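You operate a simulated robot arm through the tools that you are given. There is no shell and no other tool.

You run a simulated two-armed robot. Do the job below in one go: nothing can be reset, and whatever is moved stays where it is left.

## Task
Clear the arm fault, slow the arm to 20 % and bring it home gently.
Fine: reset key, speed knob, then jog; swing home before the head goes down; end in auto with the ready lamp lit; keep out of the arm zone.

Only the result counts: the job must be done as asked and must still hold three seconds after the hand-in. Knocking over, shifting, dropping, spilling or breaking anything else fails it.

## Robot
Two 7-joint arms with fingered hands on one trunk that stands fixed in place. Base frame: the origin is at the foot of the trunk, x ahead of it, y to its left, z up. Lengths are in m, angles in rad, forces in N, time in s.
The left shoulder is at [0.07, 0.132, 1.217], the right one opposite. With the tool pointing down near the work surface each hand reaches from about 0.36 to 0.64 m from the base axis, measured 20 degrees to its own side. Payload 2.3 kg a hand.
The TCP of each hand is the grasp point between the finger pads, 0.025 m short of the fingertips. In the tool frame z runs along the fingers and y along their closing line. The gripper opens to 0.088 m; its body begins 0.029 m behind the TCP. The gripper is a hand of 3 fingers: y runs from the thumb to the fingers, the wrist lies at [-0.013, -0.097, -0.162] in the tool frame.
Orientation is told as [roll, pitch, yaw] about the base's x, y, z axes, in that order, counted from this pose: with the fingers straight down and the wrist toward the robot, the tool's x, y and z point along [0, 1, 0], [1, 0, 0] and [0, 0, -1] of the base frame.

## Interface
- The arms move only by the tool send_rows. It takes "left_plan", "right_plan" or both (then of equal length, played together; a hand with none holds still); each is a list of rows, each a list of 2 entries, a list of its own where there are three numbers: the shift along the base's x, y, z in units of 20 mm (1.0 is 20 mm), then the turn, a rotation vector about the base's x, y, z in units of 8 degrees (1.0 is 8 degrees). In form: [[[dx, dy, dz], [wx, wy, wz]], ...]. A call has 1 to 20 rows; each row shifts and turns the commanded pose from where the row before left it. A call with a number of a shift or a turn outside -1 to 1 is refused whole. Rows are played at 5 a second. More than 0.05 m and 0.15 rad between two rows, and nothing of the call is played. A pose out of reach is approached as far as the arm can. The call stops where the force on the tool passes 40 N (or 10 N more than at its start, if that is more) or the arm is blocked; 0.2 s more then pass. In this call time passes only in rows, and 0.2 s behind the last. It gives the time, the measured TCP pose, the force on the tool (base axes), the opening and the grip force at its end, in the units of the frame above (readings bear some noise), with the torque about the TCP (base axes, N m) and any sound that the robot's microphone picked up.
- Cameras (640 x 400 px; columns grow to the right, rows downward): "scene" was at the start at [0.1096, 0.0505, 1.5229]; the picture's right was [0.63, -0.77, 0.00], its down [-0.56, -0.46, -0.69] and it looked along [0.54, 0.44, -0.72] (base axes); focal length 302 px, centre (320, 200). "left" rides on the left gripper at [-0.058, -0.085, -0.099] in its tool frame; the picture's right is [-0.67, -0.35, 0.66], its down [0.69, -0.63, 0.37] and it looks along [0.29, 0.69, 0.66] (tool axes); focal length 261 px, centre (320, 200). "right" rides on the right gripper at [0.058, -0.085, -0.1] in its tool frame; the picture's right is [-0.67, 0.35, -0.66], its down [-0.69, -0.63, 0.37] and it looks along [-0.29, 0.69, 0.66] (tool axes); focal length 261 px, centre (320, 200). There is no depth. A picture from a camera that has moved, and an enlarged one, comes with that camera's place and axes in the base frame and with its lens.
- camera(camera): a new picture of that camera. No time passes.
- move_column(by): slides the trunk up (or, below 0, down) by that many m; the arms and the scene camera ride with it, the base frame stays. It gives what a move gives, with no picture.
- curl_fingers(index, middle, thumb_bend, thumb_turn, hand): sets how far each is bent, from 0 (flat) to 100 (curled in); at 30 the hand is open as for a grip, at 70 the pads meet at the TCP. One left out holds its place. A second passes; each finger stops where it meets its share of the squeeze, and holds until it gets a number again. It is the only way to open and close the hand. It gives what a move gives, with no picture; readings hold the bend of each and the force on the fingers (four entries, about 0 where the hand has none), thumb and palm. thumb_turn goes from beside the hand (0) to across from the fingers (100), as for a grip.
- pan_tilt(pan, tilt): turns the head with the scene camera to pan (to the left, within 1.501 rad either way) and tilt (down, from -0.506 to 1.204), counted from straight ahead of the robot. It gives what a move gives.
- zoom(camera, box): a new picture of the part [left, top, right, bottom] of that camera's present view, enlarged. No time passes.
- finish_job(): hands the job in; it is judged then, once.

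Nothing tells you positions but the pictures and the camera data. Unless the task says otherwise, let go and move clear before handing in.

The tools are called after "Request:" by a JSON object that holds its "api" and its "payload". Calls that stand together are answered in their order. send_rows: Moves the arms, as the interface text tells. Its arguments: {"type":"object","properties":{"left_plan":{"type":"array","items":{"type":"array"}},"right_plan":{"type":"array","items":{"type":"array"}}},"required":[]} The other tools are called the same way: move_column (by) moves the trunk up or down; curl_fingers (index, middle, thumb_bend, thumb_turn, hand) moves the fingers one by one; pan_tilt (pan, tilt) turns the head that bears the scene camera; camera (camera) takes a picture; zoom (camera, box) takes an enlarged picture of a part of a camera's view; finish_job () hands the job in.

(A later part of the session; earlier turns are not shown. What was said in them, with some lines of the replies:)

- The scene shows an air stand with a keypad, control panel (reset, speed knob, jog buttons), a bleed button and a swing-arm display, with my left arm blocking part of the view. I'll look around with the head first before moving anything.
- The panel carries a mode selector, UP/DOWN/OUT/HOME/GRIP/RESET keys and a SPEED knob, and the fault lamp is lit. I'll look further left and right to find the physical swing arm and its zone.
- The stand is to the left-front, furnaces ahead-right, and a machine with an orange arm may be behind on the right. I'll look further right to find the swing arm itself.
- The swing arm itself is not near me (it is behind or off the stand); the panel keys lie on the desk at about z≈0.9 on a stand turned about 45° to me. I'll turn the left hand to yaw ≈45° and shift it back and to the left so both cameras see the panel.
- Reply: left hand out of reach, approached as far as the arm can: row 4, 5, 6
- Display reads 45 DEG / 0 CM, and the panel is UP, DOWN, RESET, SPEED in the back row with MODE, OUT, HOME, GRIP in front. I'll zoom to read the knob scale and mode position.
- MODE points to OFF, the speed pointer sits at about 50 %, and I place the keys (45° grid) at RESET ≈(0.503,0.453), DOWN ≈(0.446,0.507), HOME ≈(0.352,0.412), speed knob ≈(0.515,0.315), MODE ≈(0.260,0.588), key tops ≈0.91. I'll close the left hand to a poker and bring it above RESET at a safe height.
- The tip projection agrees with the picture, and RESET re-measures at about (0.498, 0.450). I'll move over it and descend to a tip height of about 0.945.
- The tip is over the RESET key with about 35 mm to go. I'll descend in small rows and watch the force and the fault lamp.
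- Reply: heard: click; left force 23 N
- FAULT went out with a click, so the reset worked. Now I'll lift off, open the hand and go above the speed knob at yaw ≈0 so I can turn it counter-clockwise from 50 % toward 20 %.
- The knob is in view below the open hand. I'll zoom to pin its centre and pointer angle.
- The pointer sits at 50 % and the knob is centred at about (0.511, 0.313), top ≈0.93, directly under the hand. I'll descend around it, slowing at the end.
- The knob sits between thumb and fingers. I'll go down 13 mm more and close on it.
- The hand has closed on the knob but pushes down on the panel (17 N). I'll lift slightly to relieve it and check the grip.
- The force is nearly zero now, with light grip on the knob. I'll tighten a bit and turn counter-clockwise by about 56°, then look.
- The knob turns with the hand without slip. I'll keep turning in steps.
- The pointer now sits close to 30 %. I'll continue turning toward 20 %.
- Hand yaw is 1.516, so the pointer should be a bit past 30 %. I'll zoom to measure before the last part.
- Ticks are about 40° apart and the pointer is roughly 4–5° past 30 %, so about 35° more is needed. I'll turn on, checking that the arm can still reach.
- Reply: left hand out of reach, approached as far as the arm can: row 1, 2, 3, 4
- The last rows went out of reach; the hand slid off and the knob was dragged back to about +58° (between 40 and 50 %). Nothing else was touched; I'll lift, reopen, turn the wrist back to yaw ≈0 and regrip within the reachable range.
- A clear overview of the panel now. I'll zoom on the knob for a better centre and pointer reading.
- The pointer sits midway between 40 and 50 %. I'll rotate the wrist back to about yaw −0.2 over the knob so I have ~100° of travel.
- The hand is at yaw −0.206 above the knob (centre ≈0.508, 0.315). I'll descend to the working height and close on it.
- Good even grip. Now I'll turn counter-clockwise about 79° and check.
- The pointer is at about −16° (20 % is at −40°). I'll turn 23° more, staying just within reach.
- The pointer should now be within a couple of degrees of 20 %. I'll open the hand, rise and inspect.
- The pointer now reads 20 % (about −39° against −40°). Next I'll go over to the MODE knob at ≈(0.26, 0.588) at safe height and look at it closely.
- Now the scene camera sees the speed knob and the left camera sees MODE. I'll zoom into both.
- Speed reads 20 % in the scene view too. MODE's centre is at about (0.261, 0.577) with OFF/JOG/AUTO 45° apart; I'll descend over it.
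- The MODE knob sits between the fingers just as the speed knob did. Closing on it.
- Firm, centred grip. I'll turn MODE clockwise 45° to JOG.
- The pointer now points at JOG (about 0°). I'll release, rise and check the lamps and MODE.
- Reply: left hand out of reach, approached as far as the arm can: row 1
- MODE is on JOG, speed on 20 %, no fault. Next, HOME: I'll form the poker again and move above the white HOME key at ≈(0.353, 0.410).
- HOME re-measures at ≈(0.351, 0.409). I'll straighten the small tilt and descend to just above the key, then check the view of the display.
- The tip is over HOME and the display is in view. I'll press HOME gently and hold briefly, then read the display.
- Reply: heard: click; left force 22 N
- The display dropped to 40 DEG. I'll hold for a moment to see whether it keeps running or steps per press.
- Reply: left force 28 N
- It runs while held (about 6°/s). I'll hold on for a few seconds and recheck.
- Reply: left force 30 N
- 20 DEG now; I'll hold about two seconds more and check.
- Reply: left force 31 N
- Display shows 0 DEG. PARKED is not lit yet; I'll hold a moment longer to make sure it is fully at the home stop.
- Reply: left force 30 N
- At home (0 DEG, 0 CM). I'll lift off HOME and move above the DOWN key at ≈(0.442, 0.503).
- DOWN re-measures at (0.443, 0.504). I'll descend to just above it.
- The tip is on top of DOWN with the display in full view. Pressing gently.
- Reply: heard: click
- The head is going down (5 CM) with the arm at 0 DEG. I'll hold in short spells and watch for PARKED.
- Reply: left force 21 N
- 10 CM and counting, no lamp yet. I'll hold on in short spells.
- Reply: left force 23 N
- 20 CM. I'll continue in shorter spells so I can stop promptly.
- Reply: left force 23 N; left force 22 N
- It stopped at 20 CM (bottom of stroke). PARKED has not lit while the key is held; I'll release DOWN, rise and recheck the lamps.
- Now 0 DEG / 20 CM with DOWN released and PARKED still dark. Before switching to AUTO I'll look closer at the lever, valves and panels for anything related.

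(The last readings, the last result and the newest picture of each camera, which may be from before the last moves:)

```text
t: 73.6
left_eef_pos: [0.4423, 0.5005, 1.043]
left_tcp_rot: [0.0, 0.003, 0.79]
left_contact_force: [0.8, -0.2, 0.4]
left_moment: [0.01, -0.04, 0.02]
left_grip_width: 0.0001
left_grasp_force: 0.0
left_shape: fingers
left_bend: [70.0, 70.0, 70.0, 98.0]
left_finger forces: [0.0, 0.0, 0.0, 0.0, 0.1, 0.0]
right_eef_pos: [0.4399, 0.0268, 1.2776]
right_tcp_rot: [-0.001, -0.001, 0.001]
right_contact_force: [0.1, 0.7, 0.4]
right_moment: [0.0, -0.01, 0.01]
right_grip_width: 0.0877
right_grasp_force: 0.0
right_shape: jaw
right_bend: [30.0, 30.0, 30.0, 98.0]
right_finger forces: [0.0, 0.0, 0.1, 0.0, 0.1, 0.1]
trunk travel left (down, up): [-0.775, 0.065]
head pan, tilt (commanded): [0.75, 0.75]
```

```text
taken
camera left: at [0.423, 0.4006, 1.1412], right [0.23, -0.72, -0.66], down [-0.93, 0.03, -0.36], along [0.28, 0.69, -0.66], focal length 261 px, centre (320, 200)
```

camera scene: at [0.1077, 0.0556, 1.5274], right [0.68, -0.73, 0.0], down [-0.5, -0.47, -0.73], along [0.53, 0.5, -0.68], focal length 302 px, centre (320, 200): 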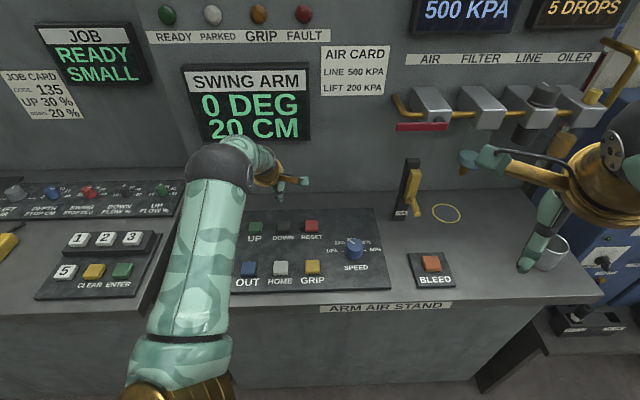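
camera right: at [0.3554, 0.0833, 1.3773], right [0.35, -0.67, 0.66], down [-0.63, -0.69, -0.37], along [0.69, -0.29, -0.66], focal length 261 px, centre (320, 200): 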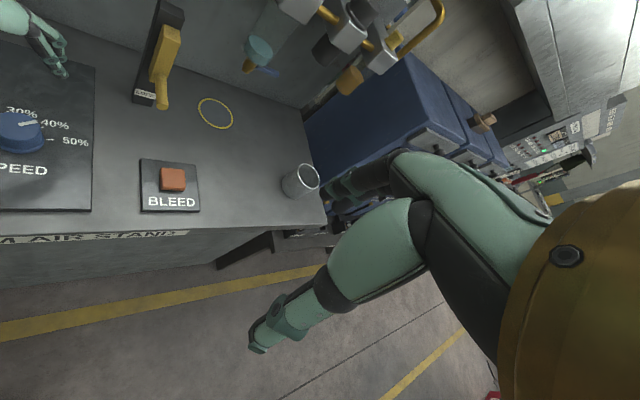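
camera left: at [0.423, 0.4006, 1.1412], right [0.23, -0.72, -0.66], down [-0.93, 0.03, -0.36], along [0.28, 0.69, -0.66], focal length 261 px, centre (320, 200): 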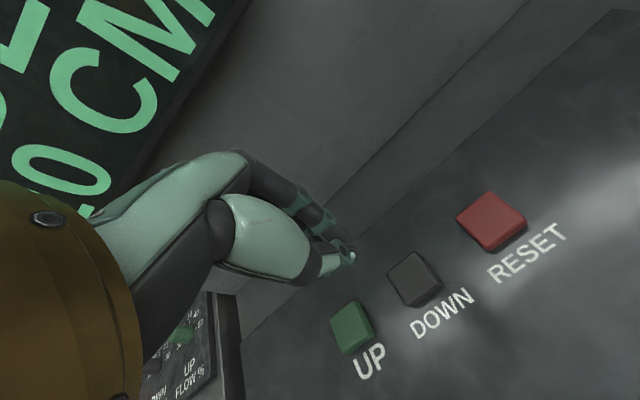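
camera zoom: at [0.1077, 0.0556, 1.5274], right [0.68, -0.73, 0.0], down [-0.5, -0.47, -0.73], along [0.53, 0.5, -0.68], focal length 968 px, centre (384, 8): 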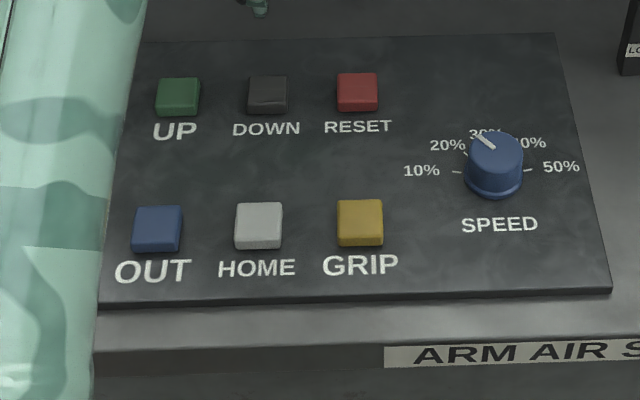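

Everything reads as wanted except the mode. I'll now go back to the MODE knob with an open hand at yaw ≈1.57 to turn it from JOG to AUTO.

Request:
{"api": "curl_fingers", "payload": {"hand": "left", "index": 30, "middle": 30, "thumb_bend": 30}}

Request:
{"api": "send_rows", "payload": {"left_plan": [[[-0.91, 0.385, 0.1], [0, 0, 0.56]], [[-0.91, 0.385, 0.1], [0, 0, 0.56]], [[-0.91, 0.385, 0.1], [0, 0, 0.56]], [[-0.91, 0.385, 0.1], [0, 0, 0.56]], [[-0.91, 0.385, 0.1], [0, 0, 0.56]], [[-0.91, 0.385, 0.1], [0, 0, 0.56]], [[-0.91, 0.385, 0], [0, 0, 0.56]], [[-0.91, 0.385, 0], [0, 0, 0.56]], [[-0.91, 0.385, 0], [0, 0, 0.56]], [[-0.91, 0.385, 0], [0, 0, 0.56]]]}}

Request:
{"api": "camera", "payload": {"camera": "left"}}

Request:
{"api": "zoom", "payload": {"camera": "left", "box": [340, 210, 520, 370]}}

```text
t: 74.6
left_eef_pos: [0.4426, 0.5017, 1.043]
left_tcp_rot: [0.0, 0.001, 0.791]
left_contact_force: [0.1, -0.3, -0.5]
left_moment: [-0.01, -0.02, -0.02]
left_grip_width: 0.0843
left_grasp_force: 0.1
left_shape: fingers
left_bend: [30.0, 30.0, 30.0, 98.0]
left_finger forces: [0.1, 0.0, 0.0, 0.0, 0.0, 0.0]
right_eef_pos: [0.4408, 0.0258, 1.2767]
right_tcp_rot: [0.002, 0.001, 0.0]
right_contact_force: [-0.1, 0.7, -0.5]
right_moment: [0.01, -0.02, -0.02]
right_grip_width: 0.0877
right_grasp_force: 0.1
right_shape: jaw
right_bend: [30.0, 30.0, 30.0, 98.0]
right_finger forces: [0.0, 0.0, 0.1, 0.1, 0.0, 0.0]
trunk travel left (down, up): [-0.775, 0.065]
head pan, tilt (commanded): [0.75, 0.75]
```

```text
t: 76.8
left_eef_pos: [0.262, 0.5788, 1.0531]
left_tcp_rot: [0.0, 0.004, 1.574]
left_contact_force: [0.0, 0.1, 0.0]
left_moment: [0.01, 0.02, -0.01]
left_grip_width: 0.0842
left_grasp_force: 0.0
left_shape: fingers
left_bend: [30.0, 30.0, 30.0, 98.0]
left_finger forces: [0.0, 0.0, 0.1, 0.0, 0.0, 0.1]
right_eef_pos: [0.44, 0.0263, 1.276]
right_tcp_rot: [-0.001, 0.0, 0.0]
right_contact_force: [0.1, 0.0, 1.0]
right_moment: [0.02, 0.02, 0.04]
right_grip_width: 0.0877
right_grasp_force: 0.0
right_shape: jaw
right_bend: [30.0, 30.0, 30.0, 98.0]
right_finger forces: [0.0, 0.0, 0.1, 0.0, 0.1, 0.0]
trunk travel left (down, up): [-0.775, 0.065]
head pan, tilt (commanded): [0.75, 0.75]
```

```text
taken
camera left: at [0.3199, 0.4954, 1.1519], right [0.67, -0.35, -0.66], down [-0.68, -0.63, -0.36], along [-0.29, 0.69, -0.66], focal length 261 px, centre (320, 200)
```

left: 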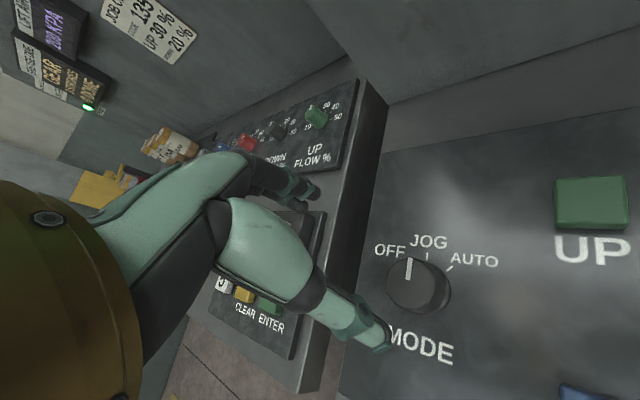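

```text
2.50 times, centred on (430, 290) of left
camera zoom: at [0.3199, 0.4954, 1.1519], right [0.67, -0.35, -0.66], down [-0.68, -0.63, -0.36], along [-0.29, 0.69, -0.66], focal length 652 px, centre (45, -25)
```

zoom: 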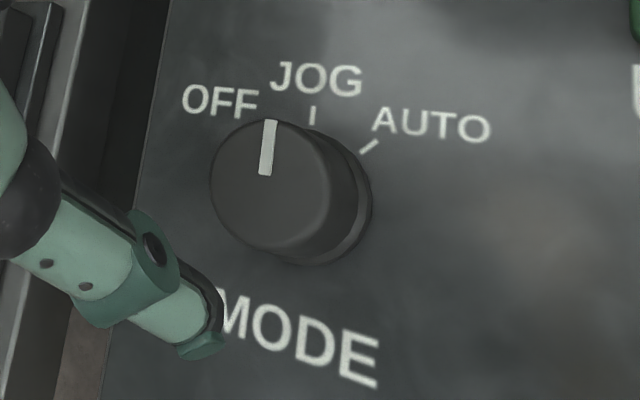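

MODE is on JOG and the hand is right above it. Descending and gripping as before.

Request:
{"api": "send_rows", "payload": {"left_plan": [[[-0.05, -0.08, -1], [0, 0, 0]], [[0, 0, -1], [0, 0, 0]], [[0, 0, -1], [0, 0, 0]], [[0, 0, -1], [0, 0, 0]], [[0, 0, -0.85], [0, 0, 0]], [[0, 0, -0.45], [0, 0, 0]]]}}

Request:
{"api": "curl_fingers", "payload": {"hand": "left", "index": 64, "middle": 64, "thumb_bend": 62}}

Request:
{"api": "zoom", "payload": {"camera": "left", "box": [220, 130, 460, 370]}}

```text
t: 78.2
left_eef_pos: [0.2608, 0.5769, 0.9482]
left_tcp_rot: [0.0, 0.002, 1.571]
left_contact_force: [-0.5, -0.7, 0.7]
left_moment: [0.01, 0.01, -0.01]
left_grip_width: 0.0844
left_grasp_force: 0.2
left_shape: fingers
left_bend: [30.0, 30.0, 30.0, 98.0]
left_finger forces: [0.1, 0.0, 0.0, 0.0, 0.0, 0.0]
right_eef_pos: [0.4418, 0.0265, 1.2765]
right_tcp_rot: [-0.001, 0.001, -0.001]
right_contact_force: [-0.6, -0.8, 0.3]
right_moment: [-0.02, -0.06, -0.04]
right_grip_width: 0.088
right_grasp_force: 0.1
right_shape: jaw
right_bend: [30.0, 30.0, 30.0, 98.0]
right_finger forces: [0.1, 0.0, 0.0, 0.1, 0.0, 0.1]
trunk travel left (down, up): [-0.775, 0.065]
head pan, tilt (commanded): [0.75, 0.75]
```

```text
t: 79.2
left_eef_pos: [0.259, 0.5768, 0.9481]
left_tcp_rot: [0.001, 0.0, 1.573]
left_contact_force: [-1.8, -0.9, 0.0]
left_moment: [0.03, 0.03, -0.02]
left_grip_width: 0.0357
left_grasp_force: 8.8
left_shape: fingers
left_bend: [56.0, 59.0, 52.0, 97.0]
left_finger forces: [5.0, 3.8, 0.1, 0.0, 9.4, 0.0]
right_eef_pos: [0.4394, 0.0273, 1.2759]
right_tcp_rot: [-0.002, 0.001, 0.0]
right_contact_force: [0.3, 0.8, -0.1]
right_moment: [0.01, 0.0, 0.02]
right_grip_width: 0.0874
right_grasp_force: 0.0
right_shape: jaw
right_bend: [30.0, 30.0, 30.0, 98.0]
right_finger forces: [0.0, 0.0, 0.0, 0.0, 0.1, 0.0]
trunk travel left (down, up): [-0.775, 0.065]
head pan, tilt (commanded): [0.75, 0.75]
```

```text
1.67 times, centred on (340, 250) of left
camera zoom: at [0.3177, 0.4931, 1.0462], right [0.67, -0.35, -0.66], down [-0.68, -0.63, -0.36], along [-0.29, 0.69, -0.66], focal length 434 px, centre (287, 117)
```

zoom: 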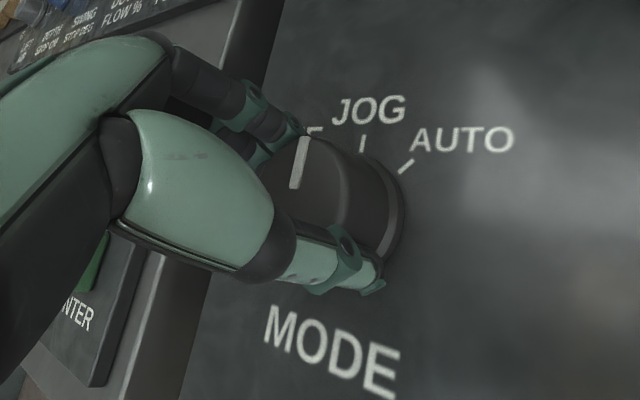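

Firm grip again. Turning clockwise about 44° to AUTO.

Request:
{"api": "send_rows", "payload": {"left_plan": [[[0, 0, 0], [0, 0, -0.75]], [[0, 0, 0], [0, 0, -0.75]], [[0, 0, 0], [0, 0, -0.75]], [[0, 0, 0], [0, 0, -0.75]], [[0, 0, 0], [0, 0, -0.75]], [[0, 0, 0], [0, 0, -0.75]], [[0, 0, 0], [0, 0, -0.75]], [[0, 0, 0], [0, 0, -0.3]]]}}

Request:
{"api": "zoom", "payload": {"camera": "left", "box": [220, 130, 460, 370]}}

Request:
{"api": "camera", "payload": {"camera": "scene"}}

```text
t: 81.0
left_eef_pos: [0.2621, 0.5767, 0.9484]
left_tcp_rot: [0.002, 0.001, 0.794]
left_contact_force: [3.7, 0.5, 0.6]
left_moment: [0.05, -0.08, 0.03]
left_grip_width: 0.0359
left_grasp_force: 9.6
left_shape: fingers
left_bend: [55.0, 59.0, 53.0, 96.0]
left_finger forces: [6.5, 4.2, 0.0, 0.1, 8.1, 0.0]
right_eef_pos: [0.4419, 0.0267, 1.2755]
right_tcp_rot: [0.0, 0.002, -0.001]
right_contact_force: [0.6, -0.5, 0.4]
right_moment: [0.02, -0.01, -0.02]
right_grip_width: 0.0876
right_grasp_force: 0.1
right_shape: jaw
right_bend: [30.0, 30.0, 30.0, 98.0]
right_finger forces: [0.1, 0.0, 0.0, 0.0, 0.1, 0.1]
trunk travel left (down, up): [-0.775, 0.065]
head pan, tilt (commanded): [0.75, 0.75]
```

```text
1.67 times, centred on (340, 250) of left
camera zoom: at [0.2436, 0.4771, 1.0461], right [0.23, -0.72, -0.66], down [-0.93, 0.03, -0.36], along [0.28, 0.7, -0.66], focal length 434 px, centre (287, 117)
```

zoom: 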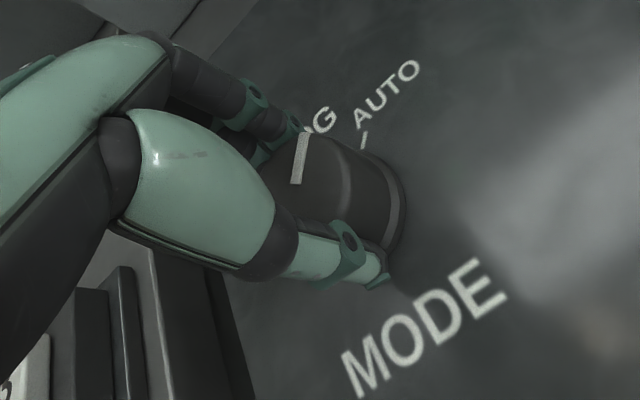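

```text
taken
camera scene: at [0.1097, 0.0561, 1.5273], right [0.68, -0.73, 0.0], down [-0.5, -0.47, -0.73], along [0.53, 0.5, -0.68], focal length 302 px, centre (320, 200)
```

scene: 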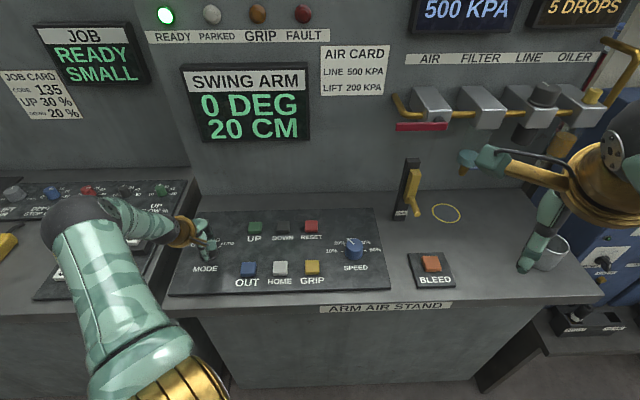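

READY is lit with 0 DEG / 20 CM, no fault. I'll release the knob and rise straight up, then verify.

Request:
{"api": "curl_fingers", "payload": {"hand": "left", "index": 30, "middle": 30, "thumb_bend": 30}}

Request:
{"api": "send_rows", "payload": {"left_plan": [[[0, 0, 0.5], [0, 0, 0]], [[0, 0, 1], [0, 0, 0]], [[0, 0, 1], [0, 0, 0]], [[0, 0, 1], [0, 0, 0]], [[0, 0, 1], [0, 0, 0]], [[0, 0, 1], [0, 0, 0]]]}}

Request:
{"api": "zoom", "payload": {"camera": "left", "box": [330, 180, 530, 340]}}

Request:
{"api": "camera", "payload": {"camera": "scene"}}

```text
t: 82.0
left_eef_pos: [0.2602, 0.5766, 0.9479]
left_tcp_rot: [-0.001, 0.002, 0.797]
left_contact_force: [0.4, 0.6, 0.3]
left_moment: [0.0, -0.01, 0.03]
left_grip_width: 0.0845
left_grasp_force: 0.0
left_shape: fingers
left_bend: [30.0, 30.0, 30.0, 97.0]
left_finger forces: [0.0, 0.0, 0.1, 0.0, 0.0, 0.0]
right_eef_pos: [0.4404, 0.0279, 1.2764]
right_tcp_rot: [0.0, -0.001, -0.001]
right_contact_force: [-0.3, 0.3, -1.0]
right_moment: [-0.01, -0.01, -0.01]
right_grip_width: 0.0876
right_grasp_force: 0.1
right_shape: jaw
right_bend: [30.0, 30.0, 30.0, 98.0]
right_finger forces: [0.1, 0.0, 0.0, 0.1, 0.0, 0.0]
trunk travel left (down, up): [-0.775, 0.065]
head pan, tilt (commanded): [0.75, 0.75]
```

```text
t: 83.4
left_eef_pos: [0.2583, 0.5776, 1.0452]
left_tcp_rot: [0.0, 0.001, 0.799]
left_contact_force: [0.1, -0.3, 0.2]
left_moment: [-0.01, 0.01, 0.02]
left_grip_width: 0.0848
left_grasp_force: 0.0
left_shape: fingers
left_bend: [30.0, 30.0, 30.0, 97.0]
left_finger forces: [0.0, 0.1, 0.0, 0.0, 0.0, 0.1]
left hand out of reach, approached as far as the arm can: row 2
right_eef_pos: [0.4412, 0.0259, 1.2772]
right_tcp_rot: [-0.001, 0.001, 0.0]
right_contact_force: [0.6, 0.4, -0.7]
right_moment: [-0.01, 0.02, -0.01]
right_grip_width: 0.0879
right_grasp_force: 0.1
right_shape: jaw
right_bend: [30.0, 30.0, 30.0, 98.0]
right_finger forces: [0.0, 0.0, 0.0, 0.1, 0.0, 0.1]
trunk travel left (down, up): [-0.775, 0.065]
head pan, tilt (commanded): [0.75, 0.75]
```

```text
2.50 times, centred on (430, 260) of left
camera zoom: at [0.2402, 0.4766, 1.1435], right [0.23, -0.72, -0.66], down [-0.93, 0.03, -0.36], along [0.28, 0.7, -0.66], focal length 652 px, centre (45, 50)
```

zoom: 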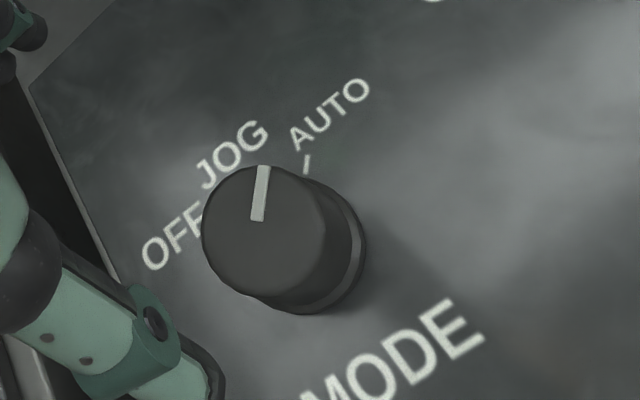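

```text
taken
camera scene: at [0.108, 0.0555, 1.5274], right [0.68, -0.73, 0.0], down [-0.5, -0.46, -0.73], along [0.53, 0.5, -0.68], focal length 302 px, centre (320, 200)
```

scene: 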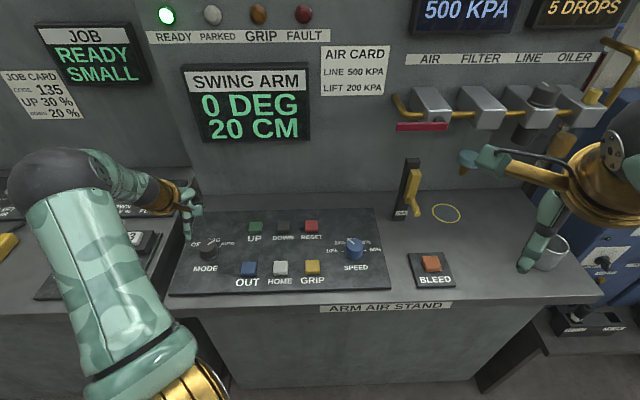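

MODE points along the AUTO tick and READY stays lit. I'll withdraw the left hand up and back toward its start area and do a final check of everything.

Request:
{"api": "send_rows", "payload": {"left_plan": [[[0.2, -0.6, 0.9], [0, 0, 0]], [[0.2, -0.9, 0.9], [0, 0, 0]], [[0.2, -0.9, 0.9], [0, 0, 0]], [[0.2, -0.9, 0.9], [0, 0, 0]], [[0.2, -0.9, 0.9], [0, 0, 0]], [[0.2, -0.9, 0.9], [0, 0, 0]], [[0.2, -0.9, 0.9], [0, 0, 0]], [[0.2, -0.9, 0.9], [0, 0, 0]]]}}

Request:
{"api": "camera", "payload": {"camera": "scene"}}

Request:
{"api": "camera", "payload": {"camera": "left"}}

Request:
{"api": "camera", "payload": {"camera": "right"}}

```text
t: 85.2
left_eef_pos: [0.2888, 0.4375, 1.1891]
left_tcp_rot: [0.001, 0.001, 0.798]
left_contact_force: [0.8, -0.6, 0.3]
left_moment: [0.01, -0.02, 0.02]
left_grip_width: 0.0842
left_grasp_force: 0.0
left_shape: fingers
left_bend: [30.0, 30.0, 30.0, 97.0]
left_finger forces: [0.0, 0.1, 0.0, 0.0, 0.1, 0.1]
right_eef_pos: [0.4418, 0.0257, 1.2771]
right_tcp_rot: [0.003, 0.0, 0.0]
right_contact_force: [0.0, 0.2, 0.0]
right_moment: [0.01, -0.01, -0.02]
right_grip_width: 0.0875
right_grasp_force: 0.0
right_shape: jaw
right_bend: [30.0, 30.0, 30.0, 98.0]
right_finger forces: [0.0, 0.0, 0.0, 0.0, 0.1, 0.0]
trunk travel left (down, up): [-0.775, 0.065]
head pan, tilt (commanded): [0.75, 0.75]
```

```text
taken
camera scene: at [0.108, 0.0544, 1.5275], right [0.68, -0.73, 0.0], down [-0.5, -0.46, -0.73], along [0.53, 0.5, -0.68], focal length 302 px, centre (320, 200)
```

scene: 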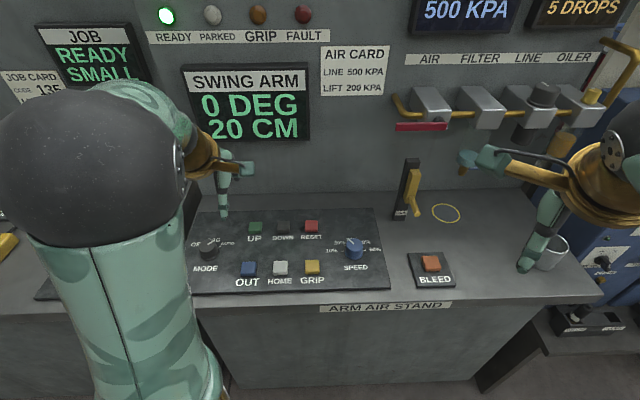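

```text
taken
camera left: at [0.2715, 0.3375, 1.2869], right [0.23, -0.72, -0.66], down [-0.93, 0.03, -0.36], along [0.28, 0.7, -0.66], focal length 261 px, centre (320, 200)
```

left: 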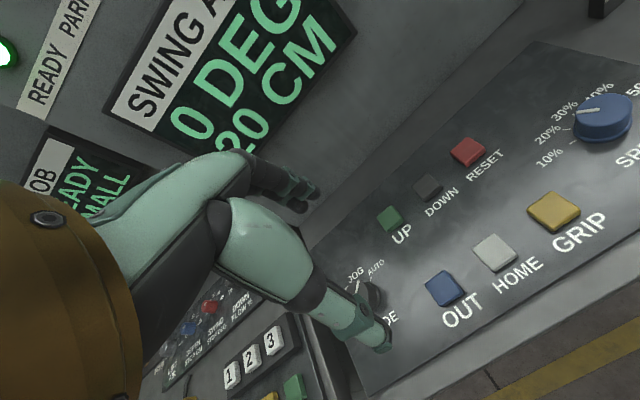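

```text
taken
camera right: at [0.3551, 0.081, 1.3776], right [0.35, -0.67, 0.65], down [-0.63, -0.68, -0.37], along [0.69, -0.28, -0.66], focal length 261 px, centre (320, 200)
```

right: 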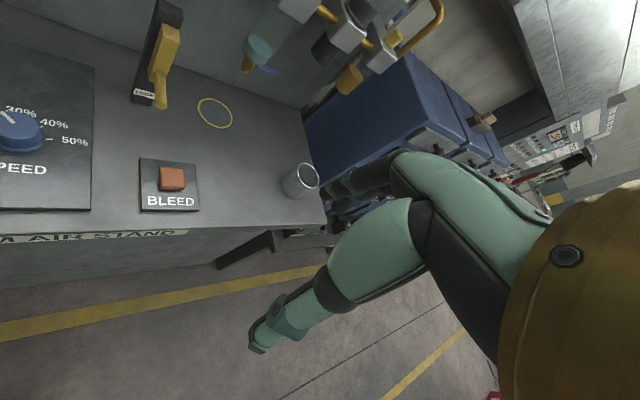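

All good: READY lit, 0 DEG / 20 CM, FAULT off, keys and desk untouched otherwise. One last close look at the speed and mode pointers.

Request:
{"api": "zoom", "payload": {"camera": "scene", "box": [300, 210, 400, 290]}}

Request:
{"api": "zoom", "payload": {"camera": "left", "box": [520, 60, 640, 180]}}

Request:
{"api": "zoom", "payload": {"camera": "scene", "box": [180, 210, 280, 290]}}

Request:
{"api": "zoom", "payload": {"camera": "right", "box": [0, 90, 100, 190]}}

```text
5.00 times, centred on (350, 250) of scene
camera zoom: at [0.108, 0.0544, 1.5275], right [0.68, -0.73, 0.0], down [-0.5, -0.46, -0.73], along [0.53, 0.5, -0.68], focal length 1512 px, centre (170, -50)
```

zoom: 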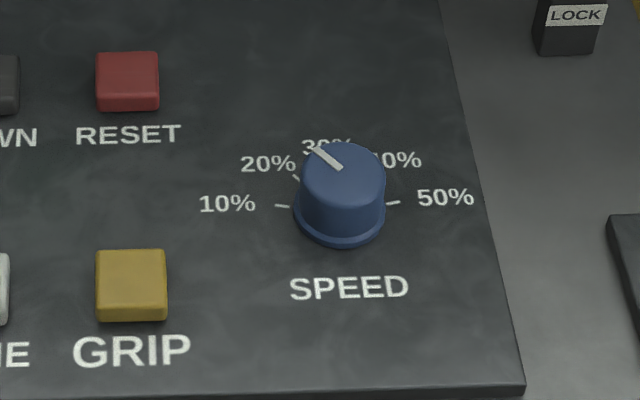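

```text
3.33 times, centred on (580, 120) of left
camera zoom: at [0.2715, 0.3375, 1.2869], right [0.23, -0.72, -0.66], down [-0.93, 0.03, -0.36], along [0.28, 0.7, -0.66], focal length 869 px, centre (-547, 467)
```

zoom: 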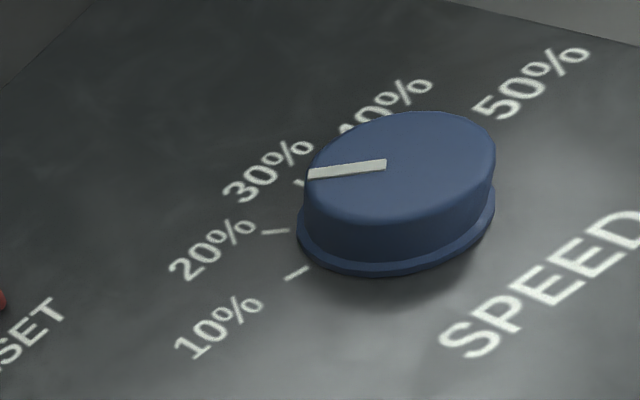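

```text
5.00 times, centred on (230, 250) of scene
camera zoom: at [0.108, 0.0544, 1.5275], right [0.68, -0.73, 0.0], down [-0.5, -0.46, -0.73], along [0.53, 0.5, -0.68], focal length 1512 px, centre (770, -50)
```

zoom: 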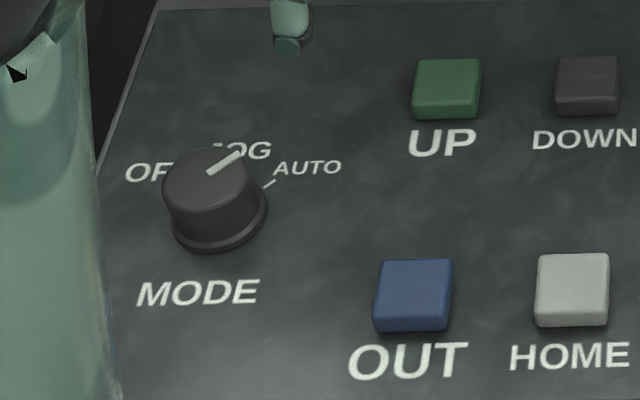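

```text
4.00 times, centred on (50, 140) of right
camera zoom: at [0.3551, 0.081, 1.3776], right [0.35, -0.67, 0.65], down [-0.63, -0.68, -0.37], along [0.69, -0.28, -0.66], focal length 1043 px, centre (1400, 440)
```

zoom: 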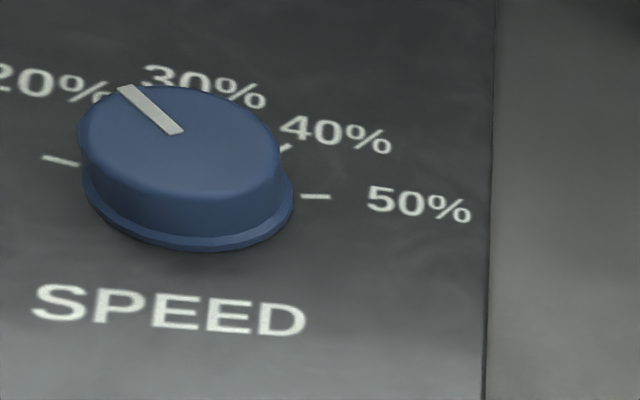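

The speed pointer runs along the 20 % tick and MODE along the AUTO tick. READY is lit, FAULT is off, the arm reads 0 DEG with the head down at 20 CM, and both hands are clear of the panel. PARKED stayed dark, but the task doesn't ask for it. Handing in.

Request:
{"api": "finish_job", "payload": {}}

```text
The job is handed in.
```

The job is handed in: the arm fault is cleared, speed is at 20 %, and the arm was jogged home before the head went down. It ends in AUTO with READY lit.

- **Fault:** pressing RESET put the FAULT lamp out with MODE still on OFF, and it stayed out.
- **Speed:** the pointer sits along the 20 % tick. My first turn of the knob went past the hand's reach and let it slip back to about 45 %, so I gripped it again and set it before any jogging.
- **Jog:** with MODE on JOG I held HOME until the display read 0 DEG, then held DOWN until it stopped by itself at 20 CM.
- **End state:** the display shows 0 DEG and 20 CM, and both hands are clear of the panel.

- **PARKED lamp:** it never lit. The task didn't ask for it, so I left the LOCK lever alone.
- **Arm zone:** I never saw the swing arm itself or a marked zone. I kept to the air stand panel, away from everything else.
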